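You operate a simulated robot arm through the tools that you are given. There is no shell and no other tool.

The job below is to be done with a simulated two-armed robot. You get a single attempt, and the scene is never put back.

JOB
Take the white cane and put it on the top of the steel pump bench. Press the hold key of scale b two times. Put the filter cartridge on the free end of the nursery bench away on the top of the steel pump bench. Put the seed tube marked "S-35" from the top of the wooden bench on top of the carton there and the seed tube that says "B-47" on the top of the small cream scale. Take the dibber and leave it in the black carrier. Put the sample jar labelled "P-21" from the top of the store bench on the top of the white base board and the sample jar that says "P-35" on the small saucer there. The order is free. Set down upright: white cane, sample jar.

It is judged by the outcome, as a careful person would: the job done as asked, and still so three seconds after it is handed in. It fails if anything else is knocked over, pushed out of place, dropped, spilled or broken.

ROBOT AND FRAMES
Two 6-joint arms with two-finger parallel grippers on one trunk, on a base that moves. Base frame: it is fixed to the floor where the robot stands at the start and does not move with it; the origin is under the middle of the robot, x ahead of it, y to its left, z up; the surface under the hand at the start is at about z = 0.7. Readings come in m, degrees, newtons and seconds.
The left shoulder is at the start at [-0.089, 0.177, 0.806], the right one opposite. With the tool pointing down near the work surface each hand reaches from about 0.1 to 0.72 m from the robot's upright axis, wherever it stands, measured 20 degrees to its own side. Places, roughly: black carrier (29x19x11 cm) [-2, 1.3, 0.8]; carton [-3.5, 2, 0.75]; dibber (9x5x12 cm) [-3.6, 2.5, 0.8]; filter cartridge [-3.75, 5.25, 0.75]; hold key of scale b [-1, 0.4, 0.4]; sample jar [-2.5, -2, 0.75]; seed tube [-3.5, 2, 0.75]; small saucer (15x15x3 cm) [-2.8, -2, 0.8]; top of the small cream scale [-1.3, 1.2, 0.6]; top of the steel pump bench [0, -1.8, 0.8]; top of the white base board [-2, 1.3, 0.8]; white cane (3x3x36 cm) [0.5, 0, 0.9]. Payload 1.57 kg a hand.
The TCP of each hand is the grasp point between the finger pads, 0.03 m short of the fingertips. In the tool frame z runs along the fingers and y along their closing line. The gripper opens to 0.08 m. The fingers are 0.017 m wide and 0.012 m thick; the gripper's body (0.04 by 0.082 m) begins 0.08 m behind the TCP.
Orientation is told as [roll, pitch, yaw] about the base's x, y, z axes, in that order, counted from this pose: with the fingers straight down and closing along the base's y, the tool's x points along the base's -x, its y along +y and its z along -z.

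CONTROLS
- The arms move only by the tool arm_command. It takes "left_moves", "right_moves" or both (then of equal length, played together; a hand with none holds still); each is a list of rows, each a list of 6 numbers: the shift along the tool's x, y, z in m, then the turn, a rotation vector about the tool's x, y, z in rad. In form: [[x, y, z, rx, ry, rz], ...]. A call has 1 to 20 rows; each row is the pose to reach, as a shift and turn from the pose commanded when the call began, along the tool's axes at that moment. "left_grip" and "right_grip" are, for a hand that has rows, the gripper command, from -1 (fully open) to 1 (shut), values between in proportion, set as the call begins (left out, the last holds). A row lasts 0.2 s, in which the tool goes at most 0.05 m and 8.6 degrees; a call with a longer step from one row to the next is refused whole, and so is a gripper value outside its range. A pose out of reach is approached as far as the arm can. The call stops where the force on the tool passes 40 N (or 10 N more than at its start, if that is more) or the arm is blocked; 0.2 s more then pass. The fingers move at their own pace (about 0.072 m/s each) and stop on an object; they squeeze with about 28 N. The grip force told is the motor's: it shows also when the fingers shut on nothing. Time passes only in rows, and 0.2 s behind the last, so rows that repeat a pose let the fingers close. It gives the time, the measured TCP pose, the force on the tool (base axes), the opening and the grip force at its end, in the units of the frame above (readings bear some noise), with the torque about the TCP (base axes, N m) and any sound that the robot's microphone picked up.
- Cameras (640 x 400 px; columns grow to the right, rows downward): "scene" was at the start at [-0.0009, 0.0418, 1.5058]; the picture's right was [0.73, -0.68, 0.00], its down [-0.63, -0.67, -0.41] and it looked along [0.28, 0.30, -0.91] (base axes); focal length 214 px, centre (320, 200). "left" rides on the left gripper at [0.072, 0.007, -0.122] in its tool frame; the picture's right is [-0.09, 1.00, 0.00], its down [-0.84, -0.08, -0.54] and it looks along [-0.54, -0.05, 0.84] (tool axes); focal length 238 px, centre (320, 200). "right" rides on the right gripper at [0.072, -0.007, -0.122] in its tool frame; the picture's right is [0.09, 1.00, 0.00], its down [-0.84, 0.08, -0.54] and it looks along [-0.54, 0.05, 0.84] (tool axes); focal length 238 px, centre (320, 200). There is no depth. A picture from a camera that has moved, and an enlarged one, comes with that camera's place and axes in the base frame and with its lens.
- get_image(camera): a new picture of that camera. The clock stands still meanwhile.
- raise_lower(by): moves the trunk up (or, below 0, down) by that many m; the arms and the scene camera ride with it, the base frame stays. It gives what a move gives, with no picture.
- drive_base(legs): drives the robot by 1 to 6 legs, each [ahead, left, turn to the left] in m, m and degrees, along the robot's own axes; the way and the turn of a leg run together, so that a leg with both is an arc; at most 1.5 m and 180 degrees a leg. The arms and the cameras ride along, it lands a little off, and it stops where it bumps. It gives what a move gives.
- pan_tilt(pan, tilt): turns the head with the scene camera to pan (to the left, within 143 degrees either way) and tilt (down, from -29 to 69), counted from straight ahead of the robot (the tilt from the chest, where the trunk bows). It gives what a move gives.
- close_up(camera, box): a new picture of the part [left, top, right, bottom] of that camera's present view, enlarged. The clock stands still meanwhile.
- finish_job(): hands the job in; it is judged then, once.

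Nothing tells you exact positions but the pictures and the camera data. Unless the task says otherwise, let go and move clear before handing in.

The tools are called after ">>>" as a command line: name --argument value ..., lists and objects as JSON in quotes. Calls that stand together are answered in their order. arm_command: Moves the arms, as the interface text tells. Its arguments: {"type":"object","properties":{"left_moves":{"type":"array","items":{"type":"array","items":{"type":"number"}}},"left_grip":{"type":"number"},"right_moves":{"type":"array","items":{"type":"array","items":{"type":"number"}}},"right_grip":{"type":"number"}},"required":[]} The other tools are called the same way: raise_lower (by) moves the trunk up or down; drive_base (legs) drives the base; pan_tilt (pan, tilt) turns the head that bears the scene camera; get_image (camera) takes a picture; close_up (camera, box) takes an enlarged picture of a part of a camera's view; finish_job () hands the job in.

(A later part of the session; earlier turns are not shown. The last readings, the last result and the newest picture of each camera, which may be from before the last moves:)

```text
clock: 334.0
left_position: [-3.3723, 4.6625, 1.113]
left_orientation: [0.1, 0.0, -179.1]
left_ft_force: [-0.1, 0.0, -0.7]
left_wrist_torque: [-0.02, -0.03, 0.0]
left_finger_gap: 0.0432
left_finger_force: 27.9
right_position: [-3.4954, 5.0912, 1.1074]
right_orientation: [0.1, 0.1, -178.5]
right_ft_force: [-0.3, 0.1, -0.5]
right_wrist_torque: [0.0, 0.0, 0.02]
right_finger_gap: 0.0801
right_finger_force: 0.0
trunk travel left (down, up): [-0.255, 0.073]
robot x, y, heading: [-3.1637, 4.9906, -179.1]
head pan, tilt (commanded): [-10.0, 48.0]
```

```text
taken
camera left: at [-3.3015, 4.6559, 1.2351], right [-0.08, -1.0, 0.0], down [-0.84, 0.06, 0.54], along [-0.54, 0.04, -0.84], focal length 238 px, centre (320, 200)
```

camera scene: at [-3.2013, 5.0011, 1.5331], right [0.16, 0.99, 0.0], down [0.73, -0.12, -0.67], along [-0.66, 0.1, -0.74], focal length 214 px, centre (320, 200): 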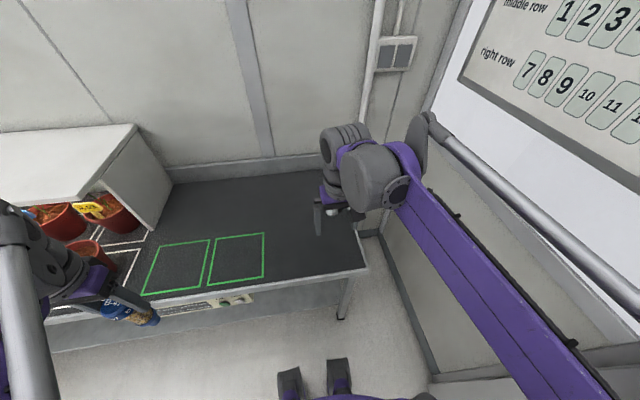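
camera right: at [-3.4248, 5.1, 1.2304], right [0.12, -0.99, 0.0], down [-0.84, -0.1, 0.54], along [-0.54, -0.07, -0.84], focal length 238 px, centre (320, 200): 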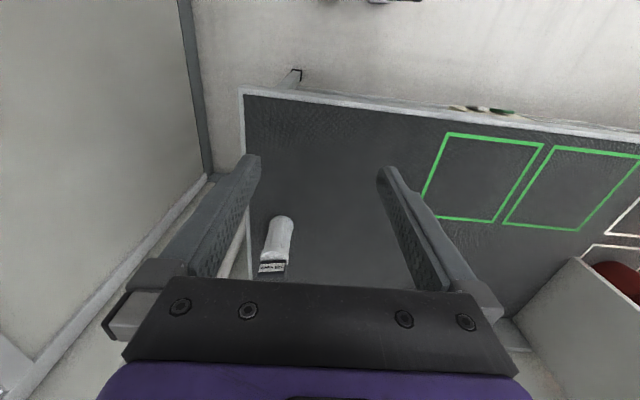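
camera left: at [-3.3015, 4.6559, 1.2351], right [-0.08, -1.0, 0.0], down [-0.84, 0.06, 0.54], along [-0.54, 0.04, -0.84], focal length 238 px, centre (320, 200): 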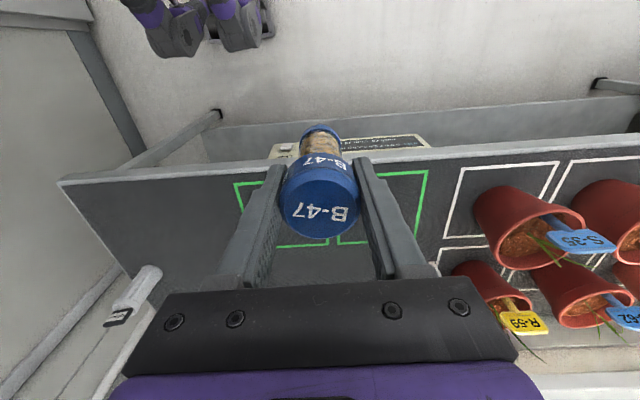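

>>> close_up --camera "right" --box '[230, 200, 330, 285]'

>>> close_up --camera "left" --box '[80, 240, 200, 340]'

>>> close_up --camera "scene" --box '[280, 150, 400, 270]'

```text
4.71 times, centred on (280, 242) of right
camera zoom: at [-3.4248, 5.1, 1.2304], right [0.12, -0.99, 0.0], down [-0.84, -0.1, 0.54], along [-0.54, -0.07, -0.84], focal length 1122 px, centre (508, 0)
```

zoom: 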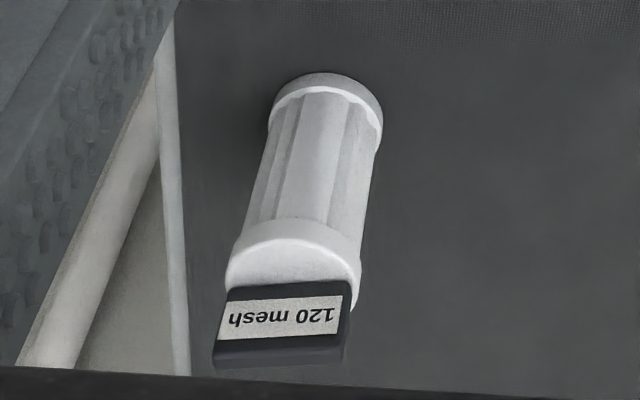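

```text
4.00 times, centred on (140, 290) of left
camera zoom: at [-3.3015, 4.6559, 1.2351], right [-0.08, -1.0, 0.0], down [-0.84, 0.06, 0.54], along [-0.54, 0.04, -0.84], focal length 953 px, centre (1040, -160)
```

zoom: 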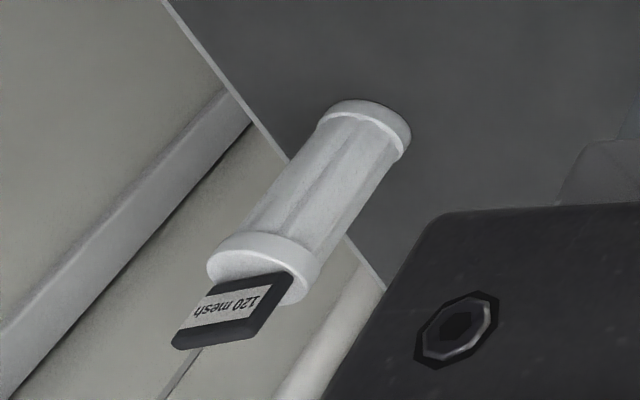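

```text
3.33 times, centred on (340, 210) of scene
camera zoom: at [-3.2013, 5.0011, 1.5331], right [0.16, 0.99, 0.0], down [0.73, -0.12, -0.67], along [-0.66, 0.1, -0.74], focal length 715 px, centre (253, 167)
```

zoom: 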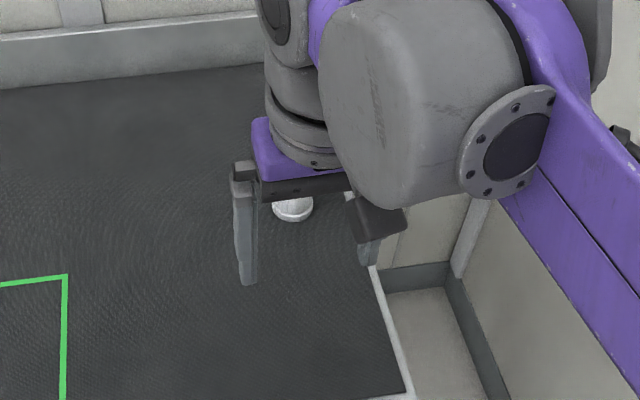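

The cartridge ("120 mesh", with an upright black tab) stands at (-3.774, 5.144), body top z≈0.903. I'll hover the right hand over it.

>>> arm_command --right_moves '[[-0.04, -0.0086, 0.0, 0, 0, 0], [-0.08, -0.017, 0.01, 0, 0, 0], [-0.12, -0.0258, 0.025, 0, 0, 0], [-0.16, -0.0344, 0.045, 0, 0, 0], [-0.2, -0.043, 0.065, 0, 0, 0], [-0.24, -0.0516, 0.085, 0, 0, 0], [-0.2771, -0.0596, 0.105, 0, 0, 0], [-0.2771, -0.0596, 0.105, 0, 0, 0]]'

>>> get_image --camera "right"

>>> close_up --camera "right" --box '[240, 60, 400, 200]'

>>> close_up --camera "scene" --box '[270, 120, 410, 250]'

```text
clock: 335.8
left_position: [-3.371, 4.6625, 1.114]
left_orientation: [0.0, -0.2, -179.1]
left_ft_force: [0.6, -0.4, -1.1]
left_wrist_torque: [-0.01, -0.01, -0.01]
left_finger_gap: 0.0433
left_finger_force: 28.1
right_position: [-3.7712, 5.1416, 1.0008]
right_orientation: [0.1, 0.1, -178.5]
right_ft_force: [0.5, 0.0, -0.7]
right_wrist_torque: [-0.02, -0.01, 0.01]
right_finger_gap: 0.0802
right_finger_force: 0.1
trunk travel left (down, up): [-0.255, 0.073]
robot x, y, heading: [-3.1628, 4.9923, -179.1]
head pan, tilt (commanded): [-10.0, 48.0]
```

```text
taken
camera right: at [-3.7004, 5.1499, 1.123], right [0.12, -0.99, 0.0], down [-0.83, -0.1, 0.54], along [-0.54, -0.07, -0.84], focal length 238 px, centre (320, 200)
```

right: 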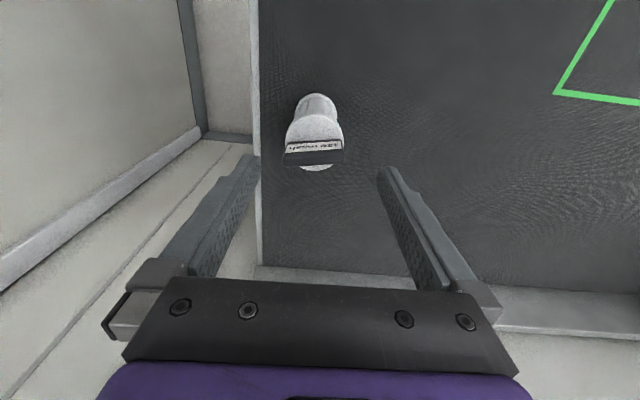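

```text
2.86 times, centred on (320, 130) of right
camera zoom: at [-3.7004, 5.1499, 1.123], right [0.12, -0.99, 0.0], down [-0.83, -0.1, 0.54], along [-0.54, -0.07, -0.84], focal length 681 px, centre (320, 400)
```

zoom: 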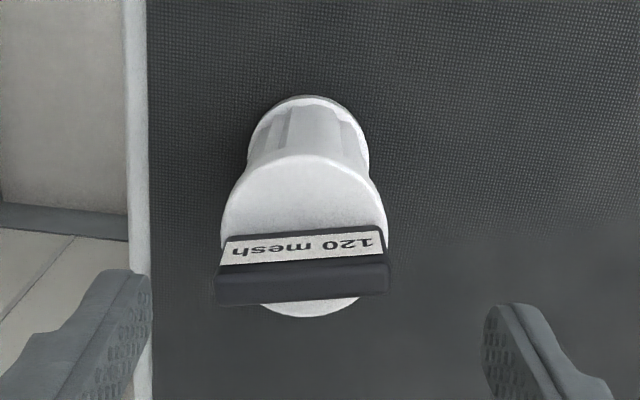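

```text
3.08 times, centred on (340, 185) of scene
camera zoom: at [-3.2003, 5.0009, 1.5331], right [0.16, 0.99, 0.0], down [0.73, -0.12, -0.67], along [-0.66, 0.1, -0.74], focal length 660 px, centre (258, 246)
```

zoom: 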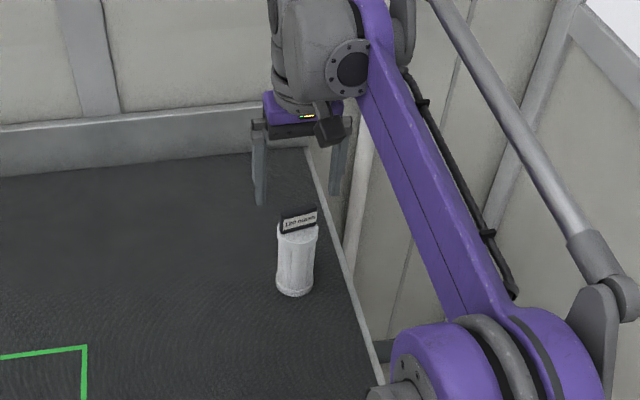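

Slight correction (7 mm forward, 3 mm right), then descend and grasp the cartridge body.

>>> arm_command --right_moves '[[-0.007, -0.0033, 0.02, 0, 0, 0], [-0.007, -0.0033, 0.05, 0, 0, 0], [-0.007, -0.0033, 0.08, 0, 0, 0], [-0.007, -0.0033, 0.105, 0, 0, 0], [-0.007, -0.0033, 0.117, 0, 0, 0], [-0.007, -0.0033, 0.117, 0, 0, 0]]'

>>> get_image --camera "right"

>>> arm_command --right_moves '[[0, 0, 0, 0, 0, 0], [0, 0, 0, 0, 0, 0], [0, 0, 0, 0, 0, 0], [0, 0, 0, 0, 0, 0]]' --right_grip 1

>>> get_image --camera "right"

```text
clock: 337.2
left_position: [-3.3731, 4.6632, 1.1138]
left_orientation: [-0.1, 0.1, -179.0]
left_ft_force: [0.0, 0.2, -1.0]
left_wrist_torque: [0.01, 0.01, -0.01]
left_finger_gap: 0.0435
left_finger_force: 28.1
right_position: [-3.7818, 5.1451, 0.8845]
right_orientation: [0.1, 0.0, -178.6]
right_ft_force: [0.1, 0.1, 0.7]
right_wrist_torque: [-0.01, 0.02, -0.01]
right_finger_gap: 0.0799
right_finger_force: 0.0
trunk travel left (down, up): [-0.255, 0.073]
robot x, y, heading: [-3.1633, 4.991, -179.0]
head pan, tilt (commanded): [-10.0, 48.0]
```

```text
taken
camera right: at [-3.7097, 5.1546, 1.007], right [0.12, -0.99, 0.0], down [-0.84, -0.1, 0.54], along [-0.54, -0.07, -0.84], focal length 238 px, centre (320, 200)
```

right: 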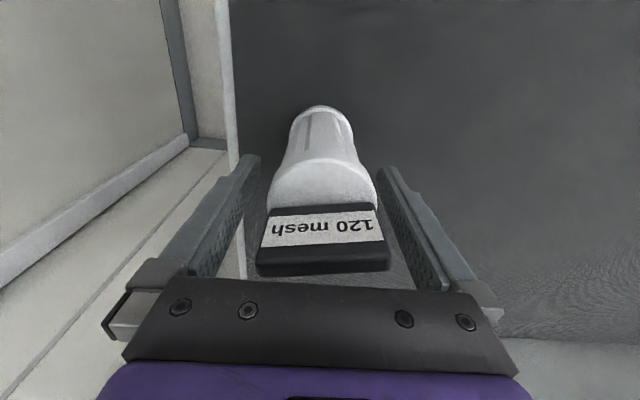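

```text
clock: 338.2
left_position: [-3.3735, 4.6628, 1.1119]
left_orientation: [0.0, 0.0, -179.1]
left_ft_force: [-1.0, 0.6, 0.2]
left_wrist_torque: [-0.05, -0.01, -0.04]
left_finger_gap: 0.0432
left_finger_force: 28.2
right_position: [-3.7813, 5.1458, 0.8838]
right_orientation: [0.1, 0.1, -178.4]
right_ft_force: [-0.1, 0.1, 0.1]
right_wrist_torque: [0.03, -0.04, 0.01]
right_finger_gap: 0.0524
right_finger_force: 28.0
trunk travel left (down, up): [-0.255, 0.073]
robot x, y, heading: [-3.1575, 4.9917, -178.8]
head pan, tilt (commanded): [-10.0, 48.0]
```

```text
taken
camera right: at [-3.7098, 5.1546, 1.0072], right [0.12, -0.99, 0.0], down [-0.84, -0.1, 0.54], along [-0.54, -0.07, -0.84], focal length 238 px, centre (320, 200)
```

right: 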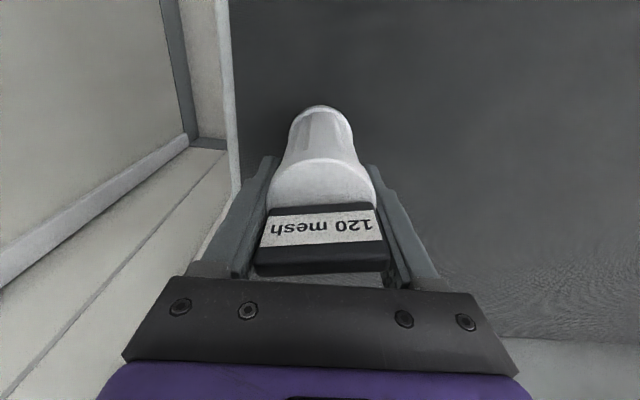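

Gripped (gap 52 mm). Lifting and retracting.

>>> arm_command --right_moves '[[0, 0, -0.03, 0, 0, 0], [0, 0, -0.07, 0, 0, 0], [0, 0, -0.11, 0, 0, 0], [0, 0, -0.15, 0, 0, 0], [0.04, 0.01, -0.18, 0, 0, 0], [0.08, 0.02, -0.2, 0, 0, 0], [0.12, 0.03, -0.22, 0, 0, 0], [0.16, 0.04, -0.23, 0, 0, 0], [0.2, 0.05, -0.23, 0, 0, 0], [0.24, 0.06, -0.23, 0, 0, 0], [0.28, 0.06, -0.23, 0, 0, 0]]'

>>> drive_base --legs '[[-0.55, 0, 0]]'

>>> get_image --camera "right"

>>> get_image --camera "left"

```text
refused: row 5 steps farther than a row can; nothing moved
```

```text
clock: 341.4
left_position: [-2.8223, 4.6721, 1.1137]
left_orientation: [0.1, -0.1, -178.9]
left_ft_force: [-0.2, 0.3, -0.4]
left_wrist_torque: [0.01, -0.02, 0.0]
left_finger_gap: 0.0434
left_finger_force: 28.1
right_position: [-3.2319, 5.1534, 0.8857]
right_orientation: [0.0, 0.1, -178.4]
right_ft_force: [0.7, 0.0, -0.8]
right_wrist_torque: [-0.02, 0.01, -0.01]
right_finger_gap: 0.0527
right_finger_force: 28.4
trunk travel left (down, up): [-0.255, 0.073]
robot x, y, heading: [-2.615, 4.9978, -178.9]
head pan, tilt (commanded): [-10.0, 48.0]
```

```text
taken
camera right: at [-3.1606, 5.1632, 1.0073], right [0.12, -0.99, 0.0], down [-0.83, -0.1, 0.54], along [-0.54, -0.07, -0.84], focal length 238 px, centre (320, 200)
```

right: 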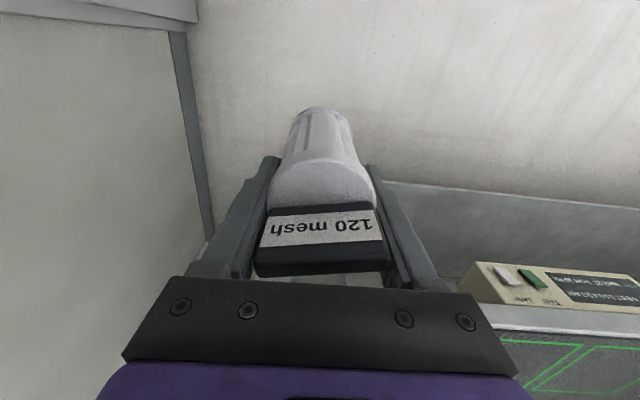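

```text
taken
camera left: at [-2.751, 4.6658, 1.2351], right [-0.07, -1.0, 0.0], down [-0.84, 0.06, 0.54], along [-0.54, 0.04, -0.84], focal length 238 px, centre (320, 200)
```

left: 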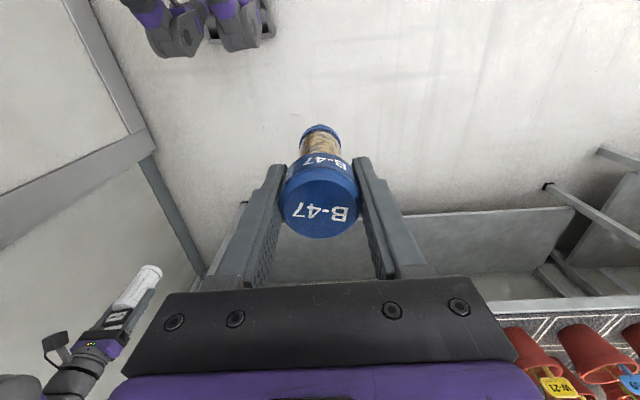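

The arm call was refused (one step too long), so the cartridge was dragged level off the bench while still gripped; it is still held the same way and its path was clear. I'll lift now with smaller steps and check the bench.

>>> arm_command --right_moves '[[0, 0, -0.03, 0, 0, 0], [0, 0, -0.07, 0, 0, 0], [0, 0, -0.11, 0, 0, 0], [0, 0, -0.15, 0, 0, 0], [0.03, 0.01, -0.18, 0, 0, 0], [0.07, 0.02, -0.2, 0, 0, 0], [0.11, 0.03, -0.22, 0, 0, 0], [0.15, 0.04, -0.23, 0, 0, 0], [0.19, 0.05, -0.23, 0, 0, 0], [0.23, 0.06, -0.23, 0, 0, 0], [0.27, 0.06, -0.23, 0, 0, 0]]'

>>> pan_tilt --pan 0 --tilt 35

>>> get_image --camera "scene"

>>> get_image --camera "right"

```text
clock: 343.8
left_position: [-2.8218, 4.6728, 1.1135]
left_orientation: [-0.1, -0.1, -178.9]
left_ft_force: [0.1, -0.5, -0.9]
left_wrist_torque: [0.0, 0.01, 0.02]
left_finger_gap: 0.0433
left_finger_force: 28.5
right_position: [-2.9587, 5.1041, 1.1154]
right_orientation: [0.0, 0.1, -178.3]
right_ft_force: [0.8, 0.4, 0.2]
right_wrist_torque: [-0.01, 0.01, 0.01]
right_finger_gap: 0.0526
right_finger_force: 28.0
trunk travel left (down, up): [-0.255, 0.073]
robot x, y, heading: [-2.6165, 5.0003, -178.7]
head pan, tilt (commanded): [-10.0, 48.0]
```

```text
clock: 344.6
left_position: [-2.8215, 4.6724, 1.1114]
left_orientation: [0.1, 0.1, -179.0]
left_ft_force: [0.3, -0.2, -1.2]
left_wrist_torque: [0.01, -0.01, 0.01]
left_finger_gap: 0.0434
left_finger_force: 28.0
right_position: [-2.9609, 5.1037, 1.114]
right_orientation: [0.0, 0.2, -178.4]
right_ft_force: [-0.5, 0.0, -1.5]
right_wrist_torque: [0.01, 0.01, 0.0]
right_finger_gap: 0.0525
right_finger_force: 27.4
trunk travel left (down, up): [-0.255, 0.073]
robot x, y, heading: [-2.615, 5.0032, -178.7]
head pan, tilt (commanded): [0.0, 35.0]
```

```text
taken
camera scene: at [-2.6623, 4.9973, 1.552], right [-0.02, 1.0, 0.0], down [0.57, 0.01, -0.82], along [-0.82, -0.02, -0.57], focal length 214 px, centre (320, 200)
```

scene: 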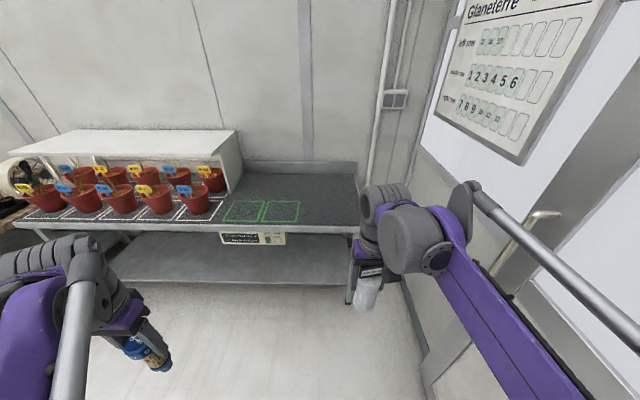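

```text
taken
camera right: at [-2.8896, 5.1116, 1.2381], right [0.12, -0.99, 0.0], down [-0.83, -0.1, 0.54], along [-0.54, -0.07, -0.84], focal length 238 px, centre (320, 200)
```

right: 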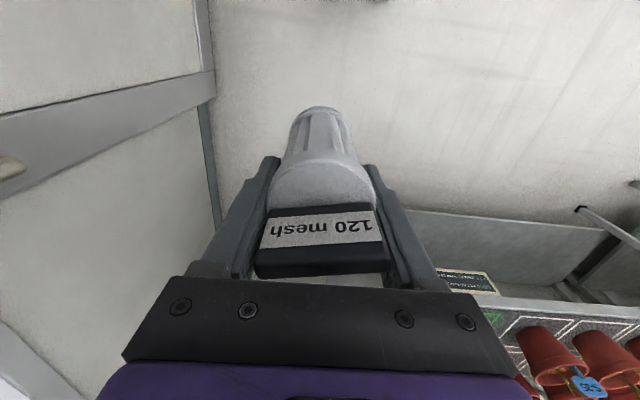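

Everything on the nursery bench looks intact. I'll check the way behind me before reversing toward the front corridor.

>>> pan_tilt --pan 140 --tilt 25

>>> get_image --camera "scene"

>>> pan_tilt --pan -140 --tilt 25

>>> get_image --camera "scene"

```text
clock: 346.8
left_position: [-2.8239, 4.6724, 1.1138]
left_orientation: [0.1, 0.0, -178.8]
left_ft_force: [0.2, 0.1, -0.2]
left_wrist_torque: [-0.02, 0.05, 0.04]
left_finger_gap: 0.0434
left_finger_force: 27.7
right_position: [-2.9617, 5.1024, 1.1141]
right_orientation: [0.1, 0.1, -178.3]
right_ft_force: [-1.3, 0.0, -1.3]
right_wrist_torque: [-0.01, 0.0, 0.01]
right_finger_gap: 0.0523
right_finger_force: 27.9
trunk travel left (down, up): [-0.255, 0.073]
robot x, y, heading: [-2.6157, 5.0001, -178.9]
head pan, tilt (commanded): [140.0, 25.0]
```

```text
taken
camera scene: at [-2.5023, 4.9413, 1.5678], right [-0.63, -0.78, 0.0], down [-0.33, 0.27, -0.91], along [0.71, -0.57, -0.42], focal length 214 px, centre (320, 200)
```

scene: 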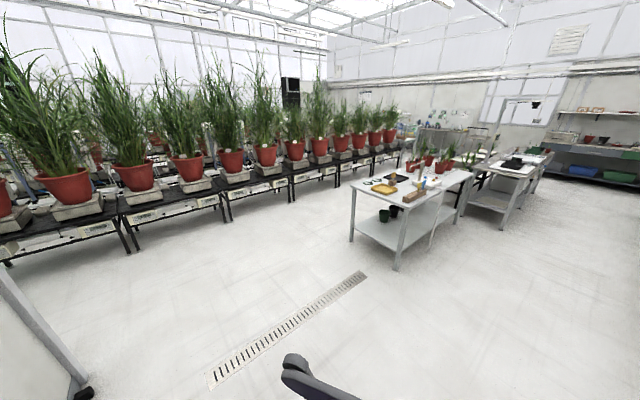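

```text
clock: 350.6
left_position: [-2.8223, 4.6726, 1.1127]
left_orientation: [0.0, 0.0, -178.9]
left_ft_force: [-0.1, -0.7, -0.8]
left_wrist_torque: [0.0, -0.01, -0.03]
left_finger_gap: 0.043
left_finger_force: 27.7
right_position: [-2.9603, 5.1021, 1.1162]
right_orientation: [0.0, 0.1, -178.3]
right_ft_force: [0.2, 0.4, -0.7]
right_wrist_torque: [0.02, 0.03, 0.03]
right_finger_gap: 0.0524
right_finger_force: 27.1
trunk travel left (down, up): [-0.255, 0.073]
robot x, y, heading: [-2.6139, 5.0013, -178.9]
head pan, tilt (commanded): [-140.0, 25.0]
```

```text
taken
camera scene: at [-2.5047, 5.0597, 1.5678], right [0.66, -0.75, 0.0], down [-0.32, -0.28, -0.91], along [0.68, 0.6, -0.42], focal length 214 px, centre (320, 200)
```

scene: 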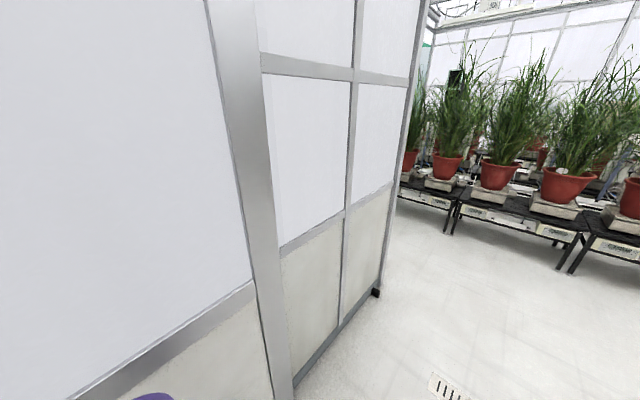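

The path is clear. I'll move away from the wall, reverse along +x, then slide down the corridor toward the scales.

>>> drive_base --legs '[[0, 0.4, -1.0], [-1.15, 0, 0], [-1.12, 0, 0]]'

>>> pan_tilt --pan 70 --tilt 30

>>> get_image --camera "scene"

```text
clock: 365.4
left_position: [-0.5665, 4.2774, 1.1129]
left_orientation: [0.1, 0.1, 179.0]
left_ft_force: [-0.5, 0.4, -0.9]
left_wrist_torque: [0.0, 0.01, 0.02]
left_finger_gap: 0.0433
left_finger_force: 28.1
right_position: [-0.6889, 4.7132, 1.1146]
right_orientation: [0.1, 0.1, 179.5]
right_ft_force: [-0.4, 0.0, -1.7]
right_wrist_torque: [0.0, 0.01, 0.01]
right_finger_gap: 0.0523
right_finger_force: 28.1
trunk travel left (down, up): [-0.255, 0.073]
robot x, y, heading: [-0.3444, 4.5956, 178.9]
head pan, tilt (commanded): [-140.0, 25.0]
```

```text
clock: 368.5
left_position: [-0.5667, 4.2765, 1.1137]
left_orientation: [0.0, -0.1, 179.0]
left_ft_force: [0.6, -0.8, -0.8]
left_wrist_torque: [-0.02, -0.01, -0.01]
left_finger_gap: 0.0434
left_finger_force: 27.3
right_position: [-0.6885, 4.7125, 1.1147]
right_orientation: [0.1, 0.1, 179.7]
right_ft_force: [0.2, -0.2, -1.2]
right_wrist_torque: [-0.01, 0.01, -0.02]
right_finger_gap: 0.0522
right_finger_force: 27.9
trunk travel left (down, up): [-0.255, 0.073]
robot x, y, heading: [-0.3476, 4.6006, 179.1]
head pan, tilt (commanded): [70.0, 30.0]
```

```text
taken
camera scene: at [-0.3377, 4.5109, 1.5599], right [-0.93, 0.36, 0.0], down [0.18, 0.47, -0.87], along [-0.31, -0.81, -0.5], focal length 214 px, centre (320, 200)
```

scene: 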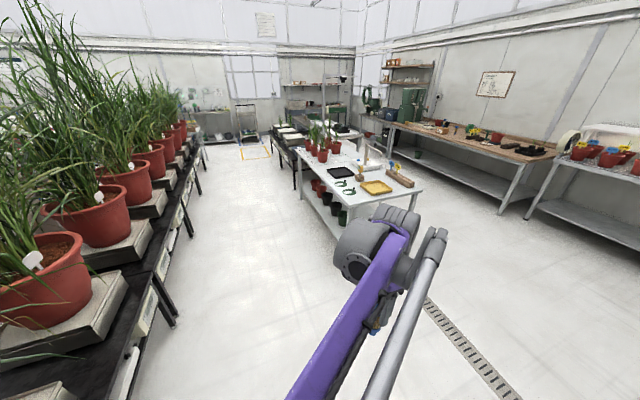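

>>> drive_base --legs '[[0, 1.2, 1.0], [0, 1.1, 0], [0, 1.05, 0]]'

>>> pan_tilt --pan 0 --tilt 45

>>> get_image --camera "scene"

>>> get_image --camera "left"

```text
clock: 397.8
left_position: [-0.5937, 0.9426, 1.1138]
left_orientation: [0.0, 0.1, -179.9]
left_ft_force: [-1.1, 0.2, -1.0]
left_wrist_torque: [-0.01, -0.04, 0.0]
left_finger_gap: 0.0435
left_finger_force: 27.6
right_position: [-0.7228, 1.3752, 1.1155]
right_orientation: [0.0, 0.1, -179.5]
right_ft_force: [-0.9, 0.4, -0.7]
right_wrist_torque: [0.0, 0.0, -0.02]
right_finger_gap: 0.0523
right_finger_force: 27.8
trunk travel left (down, up): [-0.255, 0.073]
robot x, y, heading: [-0.3773, 1.264, -179.9]
head pan, tilt (commanded): [70.0, 30.0]
```

```text
clock: 399.2
left_position: [-0.5934, 0.9423, 1.1135]
left_orientation: [0.0, 0.0, -180.0]
left_ft_force: [-0.3, 0.1, -0.8]
left_wrist_torque: [0.0, 0.02, 0.02]
left_finger_gap: 0.0437
left_finger_force: 27.7
right_position: [-0.7229, 1.375, 1.1166]
right_orientation: [0.1, 0.1, -179.4]
right_ft_force: [0.0, -0.1, -1.5]
right_wrist_torque: [-0.02, 0.05, 0.0]
right_finger_gap: 0.0519
right_finger_force: 27.9
trunk travel left (down, up): [-0.255, 0.073]
robot x, y, heading: [-0.3749, 1.267, -180.0]
head pan, tilt (commanded): [0.0, 45.0]
```

```text
taken
camera scene: at [-0.4199, 1.2644, 1.5373], right [0.0, 1.0, 0.0], down [0.71, 0.0, -0.71], along [-0.71, 0.0, -0.71], focal length 214 px, centre (320, 200)
```

scene: 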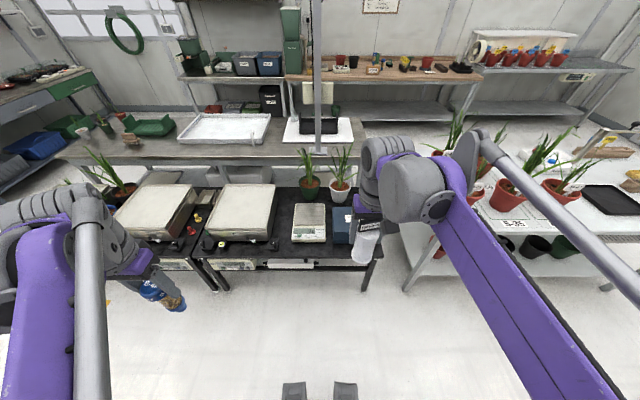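

```text
taken
camera left: at [-0.5218, 0.9346, 1.2351], right [-0.09, -1.0, 0.0], down [-0.84, 0.08, 0.54], along [-0.54, 0.05, -0.84], focal length 238 px, centre (320, 200)
```

left: 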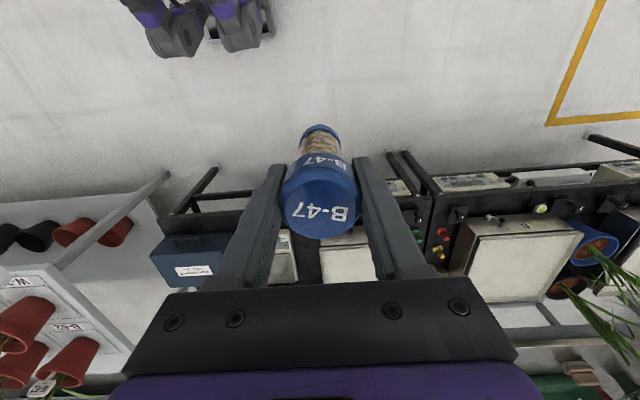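

The small cream scale is ahead between scale C and the blue box. I'll zoom in on it.

>>> close_up --camera "scene" --box '[200, 160, 400, 285]'

>>> get_image --camera "right"

```text
3.20 times, centred on (300, 222) of scene
camera zoom: at [-0.4199, 1.2644, 1.5373], right [0.0, 1.0, 0.0], down [0.71, 0.0, -0.71], along [-0.71, 0.0, -0.71], focal length 686 px, centre (384, 128)
```

zoom: 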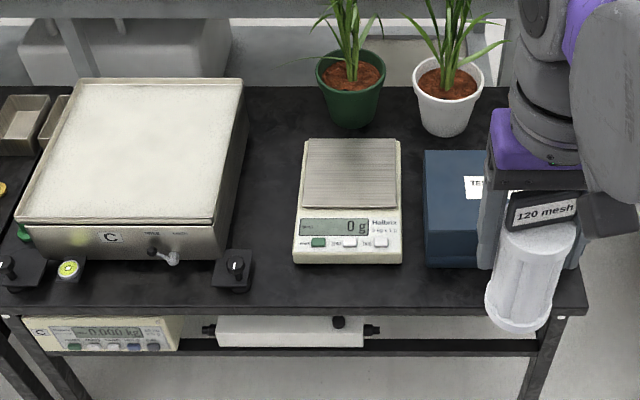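

```text
taken
camera right: at [-0.6517, 1.383, 1.2381], right [0.1, -0.99, 0.0], down [-0.84, -0.09, 0.54], along [-0.54, -0.06, -0.84], focal length 238 px, centre (320, 200)
```

right: 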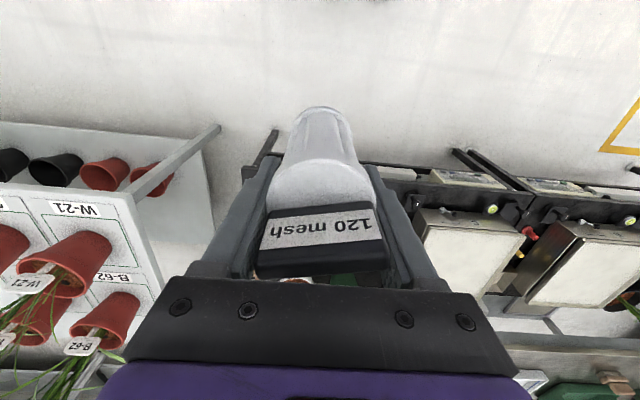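

I'll drive closer so the left hand can reach the scale's platform, and look with the left camera.

>>> drive_base --legs '[[0.3, 0, 0]]'

>>> pan_tilt --pan 5 --tilt 55

>>> get_image --camera "scene"

>>> get_image --camera "left"

>>> get_image --camera "right"

```text
clock: 401.2
left_position: [-0.887, 0.9423, 1.1132]
left_orientation: [0.0, 0.1, 180.0]
left_ft_force: [-0.8, -0.5, -0.9]
left_wrist_torque: [0.03, 0.02, 0.0]
left_finger_gap: 0.0436
left_finger_force: 27.6
right_position: [-1.0172, 1.3757, 1.1155]
right_orientation: [0.2, 0.0, -179.4]
right_ft_force: [-0.3, -0.1, -0.7]
right_wrist_torque: [0.0, 0.02, 0.03]
right_finger_gap: 0.0521
right_finger_force: 28.6
trunk travel left (down, up): [-0.255, 0.073]
robot x, y, heading: [-0.6711, 1.2657, -179.8]
head pan, tilt (commanded): [0.0, 45.0]
```

```text
clock: 401.9
left_position: [-0.8856, 0.9436, 1.1126]
left_orientation: [0.0, 0.0, 180.0]
left_ft_force: [0.6, 0.3, -0.2]
left_wrist_torque: [0.01, 0.01, 0.03]
left_finger_gap: 0.0434
left_finger_force: 28.5
right_position: [-1.0161, 1.3743, 1.1163]
right_orientation: [0.2, 0.0, -179.3]
right_ft_force: [0.4, -0.4, -1.0]
right_wrist_torque: [0.02, 0.0, -0.02]
right_finger_gap: 0.0523
right_finger_force: 28.1
trunk travel left (down, up): [-0.255, 0.073]
robot x, y, heading: [-0.6748, 1.2619, -180.0]
head pan, tilt (commanded): [5.0, 55.0]
```

```text
taken
camera scene: at [-0.7031, 1.2579, 1.5239], right [-0.09, 1.0, 0.0], down [0.82, 0.07, -0.57], along [-0.57, -0.05, -0.82], focal length 214 px, centre (320, 200)
```

scene: 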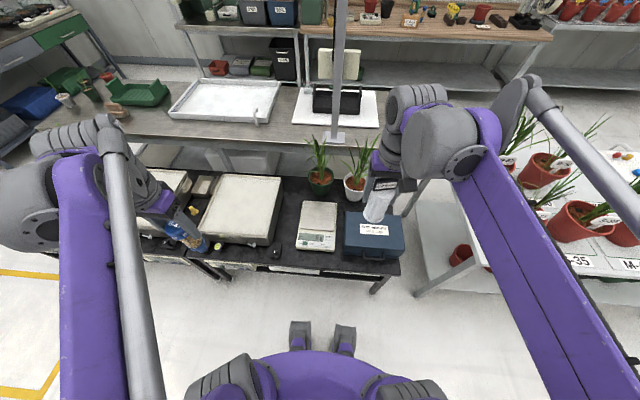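

```text
taken
camera left: at [-0.8147, 0.9344, 1.235], right [-0.09, -1.0, 0.0], down [-0.84, 0.08, 0.54], along [-0.54, 0.05, -0.84], focal length 238 px, centre (320, 200)
```

left: 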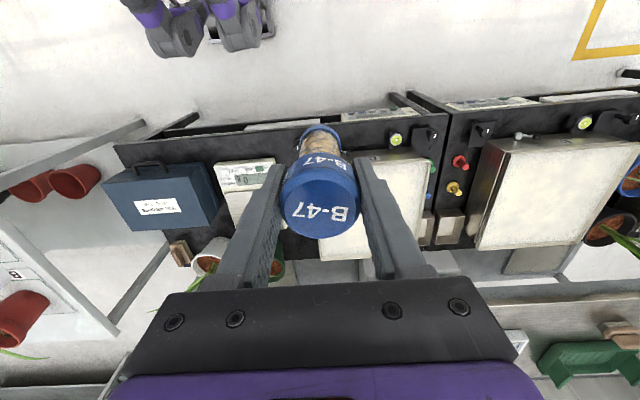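

```text
taken
camera right: at [-0.9442, 1.3828, 1.2381], right [0.1, -0.99, 0.0], down [-0.84, -0.09, 0.54], along [-0.54, -0.06, -0.84], focal length 238 px, centre (320, 200)
```

right: 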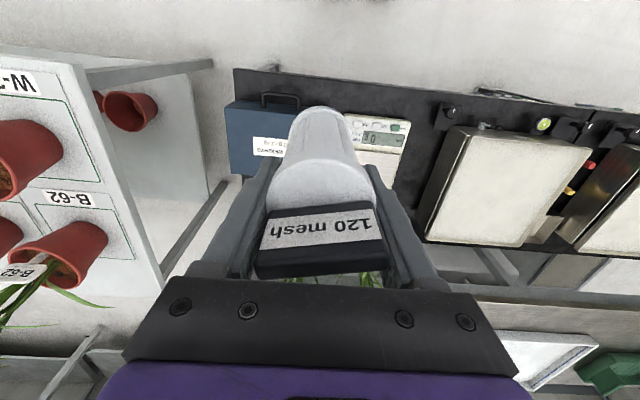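

>>> close_up --camera "scene" --box '[270, 180, 390, 270]'

>>> close_up --camera "left" --box '[190, 140, 300, 260]'

>>> close_up --camera "right" --box '[320, 90, 440, 220]'

```text
4.44 times, centred on (330, 225) of scene
camera zoom: at [-0.7031, 1.2579, 1.5239], right [-0.09, 1.0, 0.0], down [0.82, 0.07, -0.57], along [-0.57, -0.05, -0.82], focal length 953 px, centre (276, 89)
```

zoom: 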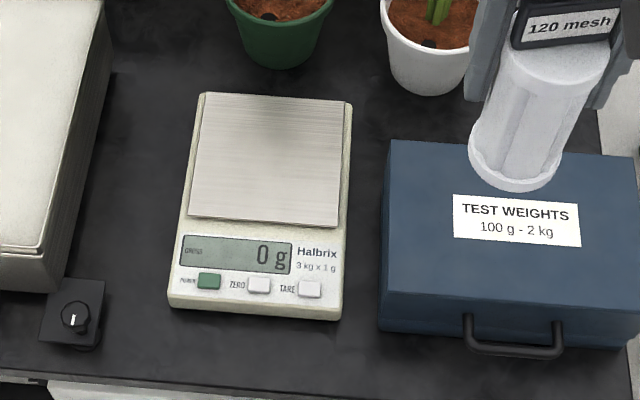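

```text
3.33 times, centred on (245, 200) of left
camera zoom: at [-0.8147, 0.9344, 1.235], right [-0.09, -1.0, 0.0], down [-0.84, 0.08, 0.54], along [-0.54, 0.05, -0.84], focal length 794 px, centre (570, 200)
```

zoom: 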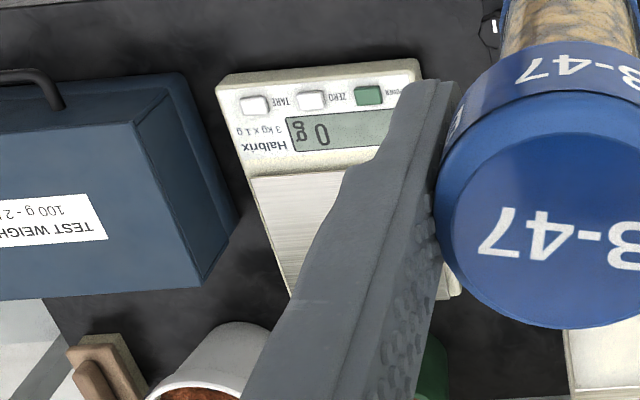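

```text
3.08 times, centred on (380, 155) of right
camera zoom: at [-0.9442, 1.3828, 1.2381], right [0.1, -0.99, 0.0], down [-0.84, -0.09, 0.54], along [-0.54, -0.06, -0.84], focal length 733 px, centre (135, 338)
```

zoom: 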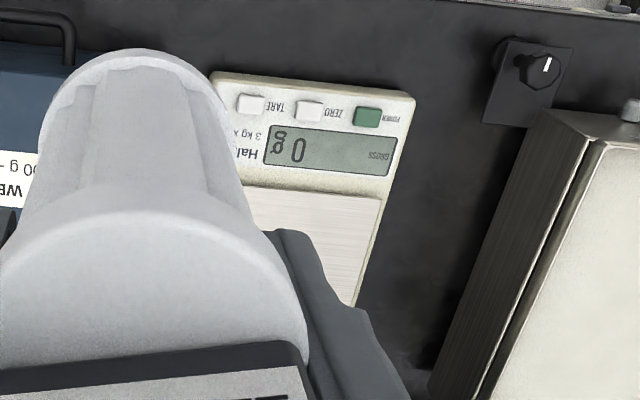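

Platform center is about (-1.272, 1.2025), z≈0.567. I'll shift the right hand aside, then bring the tube over the near half of the platform.

>>> arm_command --right_moves '[[0.03, -0.02, 0, 0, 0, 0], [0.06, -0.04, 0, 0, 0, 0], [0.09, -0.06, 0, 0, 0, 0], [0.11, -0.08, 0, 0, 0, 0]]'

>>> arm_command --left_moves '[[-0.036, -0.0259, 0.012, 0, 0, 0], [-0.072, -0.0518, 0.025, 0, 0, 0], [-0.108, -0.0777, 0.04, 0, 0, 0], [-0.144, -0.1036, 0.056, 0, 0, 0], [-0.18, -0.1295, 0.072, 0, 0, 0], [-0.216, -0.1554, 0.089, 0, 0, 0], [-0.252, -0.1813, 0.106, 0, 0, 0], [-0.288, -0.2072, 0.123, 0, 0, 0], [-0.324, -0.2331, 0.14, 0, 0, 0], [-0.3594, -0.2589, 0.158, 0, 0, 0], [-0.3594, -0.2589, 0.158, 0, 0, 0]]'

>>> get_image --camera "left"

>>> close_up --camera "scene" --box '[230, 130, 430, 280]'

>>> get_image --camera "right"

```text
clock: 402.9
left_position: [-0.8857, 0.9433, 1.1135]
left_orientation: [0.1, -0.1, 180.1]
left_ft_force: [0.4, 0.3, -1.3]
left_wrist_torque: [0.03, 0.0, -0.01]
left_finger_gap: 0.0433
left_finger_force: 27.8
right_position: [-0.9051, 1.4565, 1.1159]
right_orientation: [0.1, -0.1, -179.5]
right_ft_force: [-0.5, 0.2, -1.0]
right_wrist_torque: [-0.02, 0.0, 0.02]
right_finger_gap: 0.0522
right_finger_force: 28.1
trunk travel left (down, up): [-0.255, 0.073]
robot x, y, heading: [-0.6702, 1.262, -179.9]
head pan, tilt (commanded): [5.0, 55.0]
```

```text
clock: 405.3
left_position: [-1.2461, 1.2007, 0.9548]
left_orientation: [0.0, -0.1, -180.0]
left_ft_force: [0.1, 0.2, -0.8]
left_wrist_torque: [-0.02, -0.02, -0.01]
left_finger_gap: 0.0433
left_finger_force: 28.3
right_position: [-0.9047, 1.4559, 1.1152]
right_orientation: [0.2, 0.0, -179.5]
right_ft_force: [0.5, -0.7, -1.2]
right_wrist_torque: [0.0, 0.01, -0.03]
right_finger_gap: 0.0521
right_finger_force: 28.5
trunk travel left (down, up): [-0.255, 0.073]
robot x, y, heading: [-0.6723, 1.2618, -180.0]
head pan, tilt (commanded): [5.0, 55.0]
```

```text
taken
camera left: at [-1.1744, 1.1928, 1.0764], right [-0.09, -1.0, 0.0], down [-0.84, 0.08, 0.54], along [-0.54, 0.05, -0.84], focal length 238 px, centre (320, 200)
```

left: 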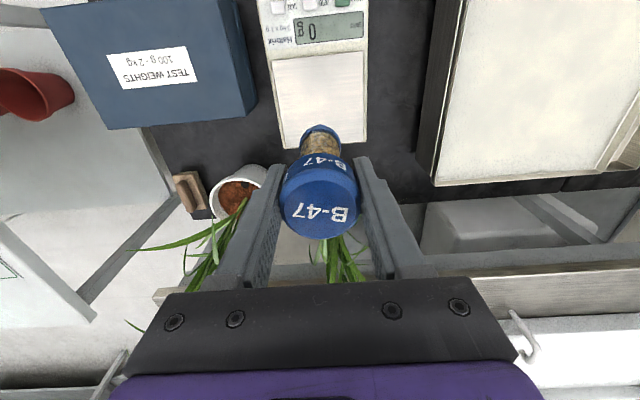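

```text
2.67 times, centred on (330, 205) of scene
camera zoom: at [-0.7021, 1.2575, 1.5238], right [-0.09, 1.0, 0.0], down [0.82, 0.07, -0.57], along [-0.57, -0.05, -0.82], focal length 572 px, centre (293, 187)
```

zoom: 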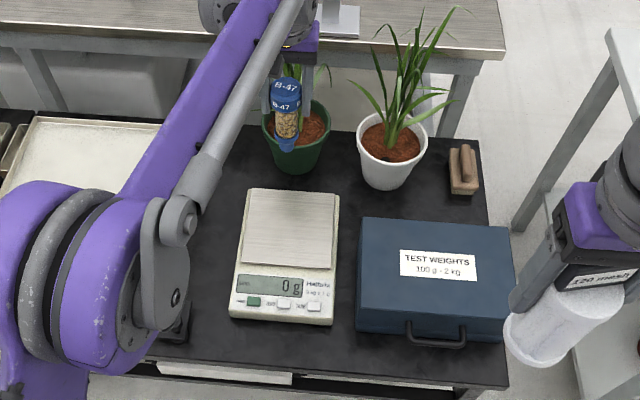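

```text
taken
camera right: at [-0.8334, 1.4628, 1.2388], right [0.1, -0.99, 0.0], down [-0.84, -0.09, 0.54], along [-0.54, -0.06, -0.84], focal length 238 px, centre (320, 200)
```

right: 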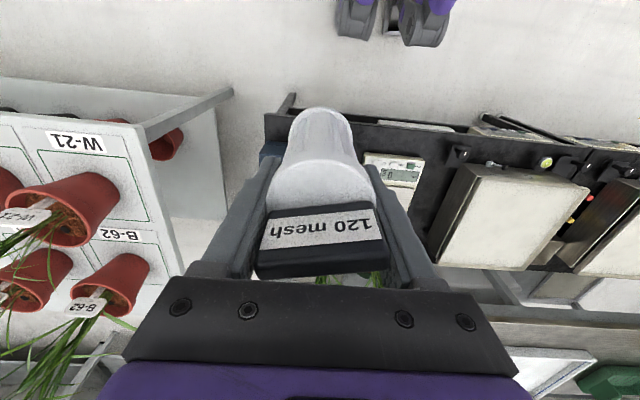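

Aligned over the platform. I'll lower the tube, first quickly and then slowly to contact.

>>> arm_command --left_moves '[[0, 0, 0.04, 0, 0, 0], [0, 0, 0.08, 0, 0, 0], [0, 0, 0.12, 0, 0, 0], [0, 0, 0.16, 0, 0, 0], [0, 0, 0.2, 0, 0, 0], [0, 0, 0.23, 0, 0, 0], [0, 0, 0.25, 0, 0, 0], [0, 0, 0.25, 0, 0, 0]]'

>>> get_image --camera "left"

>>> close_up --camera "scene" --box '[230, 130, 430, 280]'

```text
clock: 407.1
left_position: [-1.246, 1.2012, 0.7036]
left_orientation: [0.0, -0.1, 179.9]
left_ft_force: [-0.8, -0.7, -1.7]
left_wrist_torque: [-0.01, 0.01, 0.02]
left_finger_gap: 0.0432
left_finger_force: 27.9
right_position: [-0.907, 1.4554, 1.1165]
right_orientation: [0.1, 0.2, -179.5]
right_ft_force: [0.3, 0.3, -1.0]
right_wrist_torque: [0.02, -0.01, 0.0]
right_finger_gap: 0.0523
right_finger_force: 28.5
trunk travel left (down, up): [-0.255, 0.073]
robot x, y, heading: [-0.6726, 1.2637, -180.2]
head pan, tilt (commanded): [5.0, 55.0]
```

```text
taken
camera left: at [-1.1749, 1.1935, 0.8259], right [-0.09, -1.0, 0.0], down [-0.84, 0.08, 0.54], along [-0.54, 0.05, -0.84], focal length 238 px, centre (320, 200)
```

left: 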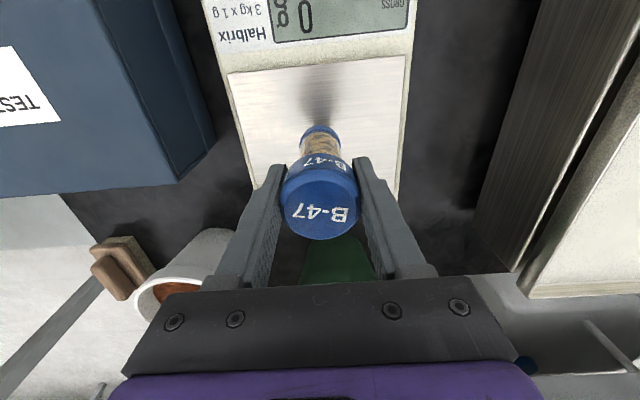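

```text
2.67 times, centred on (330, 205) of scene
camera zoom: at [-0.703, 1.2579, 1.5238], right [-0.09, 1.0, 0.0], down [0.82, 0.07, -0.57], along [-0.57, -0.05, -0.82], focal length 572 px, centre (293, 187)
```

zoom: 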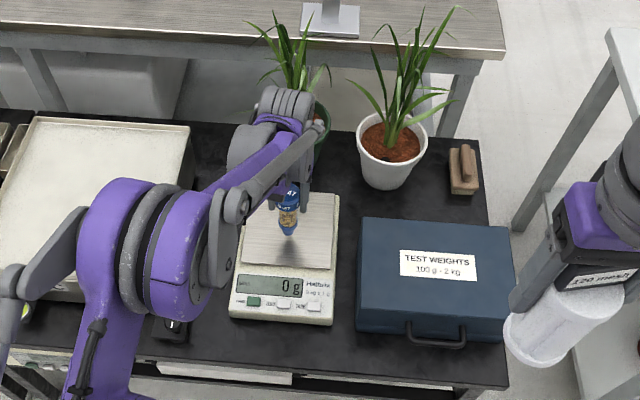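

>>> arm_command --left_moves '[[0, 0, 0.006, 0, 0, 0], [0, 0, 0.012, 0, 0, 0]]'

>>> arm_command --left_moves '[[0, 0, 0.003, 0, 0, 0], [0, 0, 0.006, 0, 0, 0]]'

>>> close_up --camera "left" --box '[220, 60, 420, 220]'

```text
clock: 407.7
left_position: [-1.2477, 1.2008, 0.6941]
left_orientation: [0.0, -0.1, 180.0]
left_ft_force: [0.4, 0.1, -0.1]
left_wrist_torque: [0.0, 0.01, -0.03]
left_finger_gap: 0.0431
left_finger_force: 27.9
right_position: [-0.9068, 1.4561, 1.1147]
right_orientation: [0.1, 0.1, -179.4]
right_ft_force: [0.2, 0.0, -0.5]
right_wrist_torque: [0.0, 0.01, 0.02]
right_finger_gap: 0.0521
right_finger_force: 27.3
trunk travel left (down, up): [-0.255, 0.073]
robot x, y, heading: [-0.6724, 1.2662, -179.9]
head pan, tilt (commanded): [5.0, 55.0]
```

```text
clock: 408.3
left_position: [-1.2466, 1.2008, 0.687]
left_orientation: [0.0, 0.0, 180.0]
left_ft_force: [-0.7, -0.2, -0.5]
left_wrist_torque: [0.04, -0.01, 0.0]
left_finger_gap: 0.0435
left_finger_force: 27.7
right_position: [-0.9059, 1.4546, 1.1157]
right_orientation: [0.0, 0.1, -179.4]
right_ft_force: [0.3, 0.1, -1.7]
right_wrist_torque: [-0.01, 0.03, 0.0]
right_finger_gap: 0.0525
right_finger_force: 28.3
trunk travel left (down, up): [-0.255, 0.073]
robot x, y, heading: [-0.6696, 1.2667, -180.2]
head pan, tilt (commanded): [5.0, 55.0]
```

```text
2.50 times, centred on (320, 140) of left
camera zoom: at [-1.1751, 1.1934, 0.8094], right [-0.09, -1.0, 0.0], down [-0.84, 0.08, 0.54], along [-0.54, 0.05, -0.84], focal length 596 px, centre (320, 350)
```

zoom: 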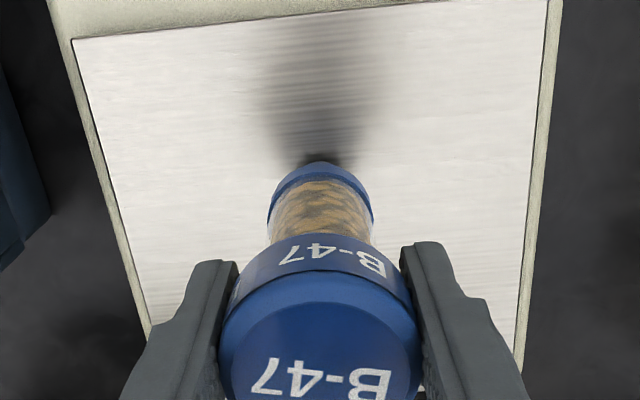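

>>> arm_command --left_moves '[[0, 0, 0.002, 0, 0, 0], [0, 0, 0.004, 0, 0, 0]]'

>>> arm_command --left_moves '[[0, 0, 0.0015, 0, 0, 0], [0, 0, 0.003, 0, 0, 0]]'

```text
clock: 408.9
left_position: [-1.2463, 1.2023, 0.6827]
left_orientation: [0.0, 0.0, 180.0]
left_ft_force: [-0.9, 0.5, 0.2]
left_wrist_torque: [0.0, -0.04, 0.0]
left_finger_gap: 0.0434
left_finger_force: 28.4
right_position: [-0.9051, 1.4546, 1.1156]
right_orientation: [0.1, 0.0, -179.4]
right_ft_force: [-0.1, 0.2, -0.3]
right_wrist_torque: [-0.01, 0.0, 0.01]
right_finger_gap: 0.0521
right_finger_force: 28.2
trunk travel left (down, up): [-0.255, 0.073]
robot x, y, heading: [-0.6724, 1.2634, -180.0]
head pan, tilt (commanded): [5.0, 55.0]
```

```text
clock: 409.5
left_position: [-1.2468, 1.2019, 0.6808]
left_orientation: [0.0, -0.1, 180.0]
left_ft_force: [-1.2, 1.5, 8.7]
left_wrist_torque: [0.13, 0.18, 0.01]
left_finger_gap: 0.0434
left_finger_force: 28.0
right_position: [-0.9044, 1.4555, 1.1154]
right_orientation: [0.1, 0.0, -179.4]
right_ft_force: [-0.2, 0.2, -1.6]
right_wrist_torque: [0.02, -0.04, -0.03]
right_finger_gap: 0.0526
right_finger_force: 28.0
trunk travel left (down, up): [-0.255, 0.073]
robot x, y, heading: [-0.6719, 1.264, -180.1]
head pan, tilt (commanded): [5.0, 55.0]
```

Contact (8.7 N). Easing up 1 mm, then releasing gently.

>>> arm_command --left_moves '[[0, 0, -0.001, 0, 0, 0], [0, 0, -0.001, 0, 0, 0]]'

>>> arm_command --left_moves '[[0, 0, 0, 0, 0, 0], [0, 0, 0, 0, 0, 0], [0, 0, 0, 0, 0, 0]]' --left_grip -0.5

>>> close_up --camera "left" --box '[220, 60, 420, 260]'

>>> close_up --camera "scene" --box '[270, 170, 390, 270]'

```text
clock: 410.1
left_position: [-1.2465, 1.2004, 0.6818]
left_orientation: [0.0, 0.0, 180.0]
left_ft_force: [0.0, -0.1, 1.7]
left_wrist_torque: [0.12, -0.03, -0.01]
left_finger_gap: 0.0433
left_finger_force: 28.0
right_position: [-0.9064, 1.4564, 1.1157]
right_orientation: [0.1, 0.1, -179.4]
right_ft_force: [0.5, 0.8, -1.2]
right_wrist_torque: [0.03, 0.02, 0.03]
right_finger_gap: 0.0522
right_finger_force: 27.8
trunk travel left (down, up): [-0.255, 0.073]
robot x, y, heading: [-0.6686, 1.2672, -179.9]
head pan, tilt (commanded): [5.0, 55.0]
```

```text
clock: 410.9
left_position: [-1.2464, 1.2023, 0.6823]
left_orientation: [0.1, -0.1, 180.0]
left_ft_force: [0.0, 0.0, 0.4]
left_wrist_torque: [-0.02, 0.01, 0.0]
left_finger_gap: 0.06
left_finger_force: 0.0
right_position: [-0.906, 1.4558, 1.1162]
right_orientation: [0.1, 0.1, -179.4]
right_ft_force: [-0.3, 0.0, -1.0]
right_wrist_torque: [0.0, 0.02, -0.01]
right_finger_gap: 0.0522
right_finger_force: 28.4
trunk travel left (down, up): [-0.255, 0.073]
robot x, y, heading: [-0.6731, 1.2691, -180.1]
head pan, tilt (commanded): [5.0, 55.0]
```

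```text
2.00 times, centred on (320, 160) of left
camera zoom: at [-1.1746, 1.1931, 0.8039], right [-0.09, -1.0, 0.0], down [-0.84, 0.08, 0.54], along [-0.54, 0.05, -0.84], focal length 477 px, centre (320, 280)
```

zoom: 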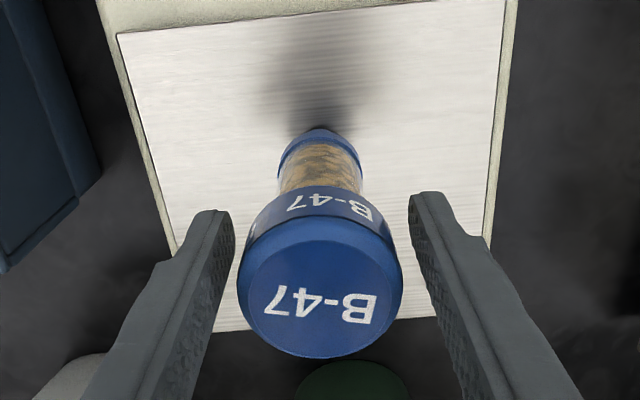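

```text
4.00 times, centred on (330, 220) of scene
camera zoom: at [-0.703, 1.2579, 1.5238], right [-0.09, 1.0, 0.0], down [0.82, 0.07, -0.57], along [-0.57, -0.05, -0.82], focal length 858 px, centre (280, 120)
```

zoom: 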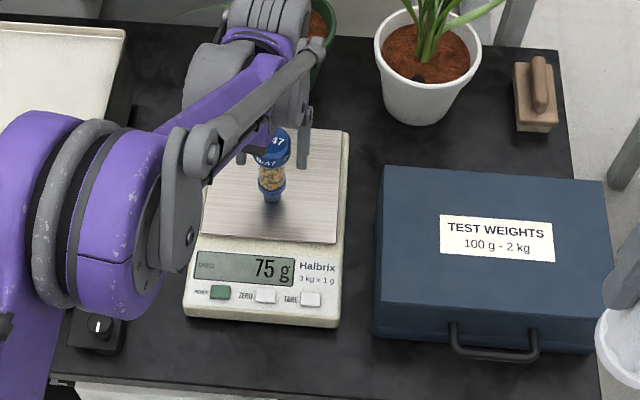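

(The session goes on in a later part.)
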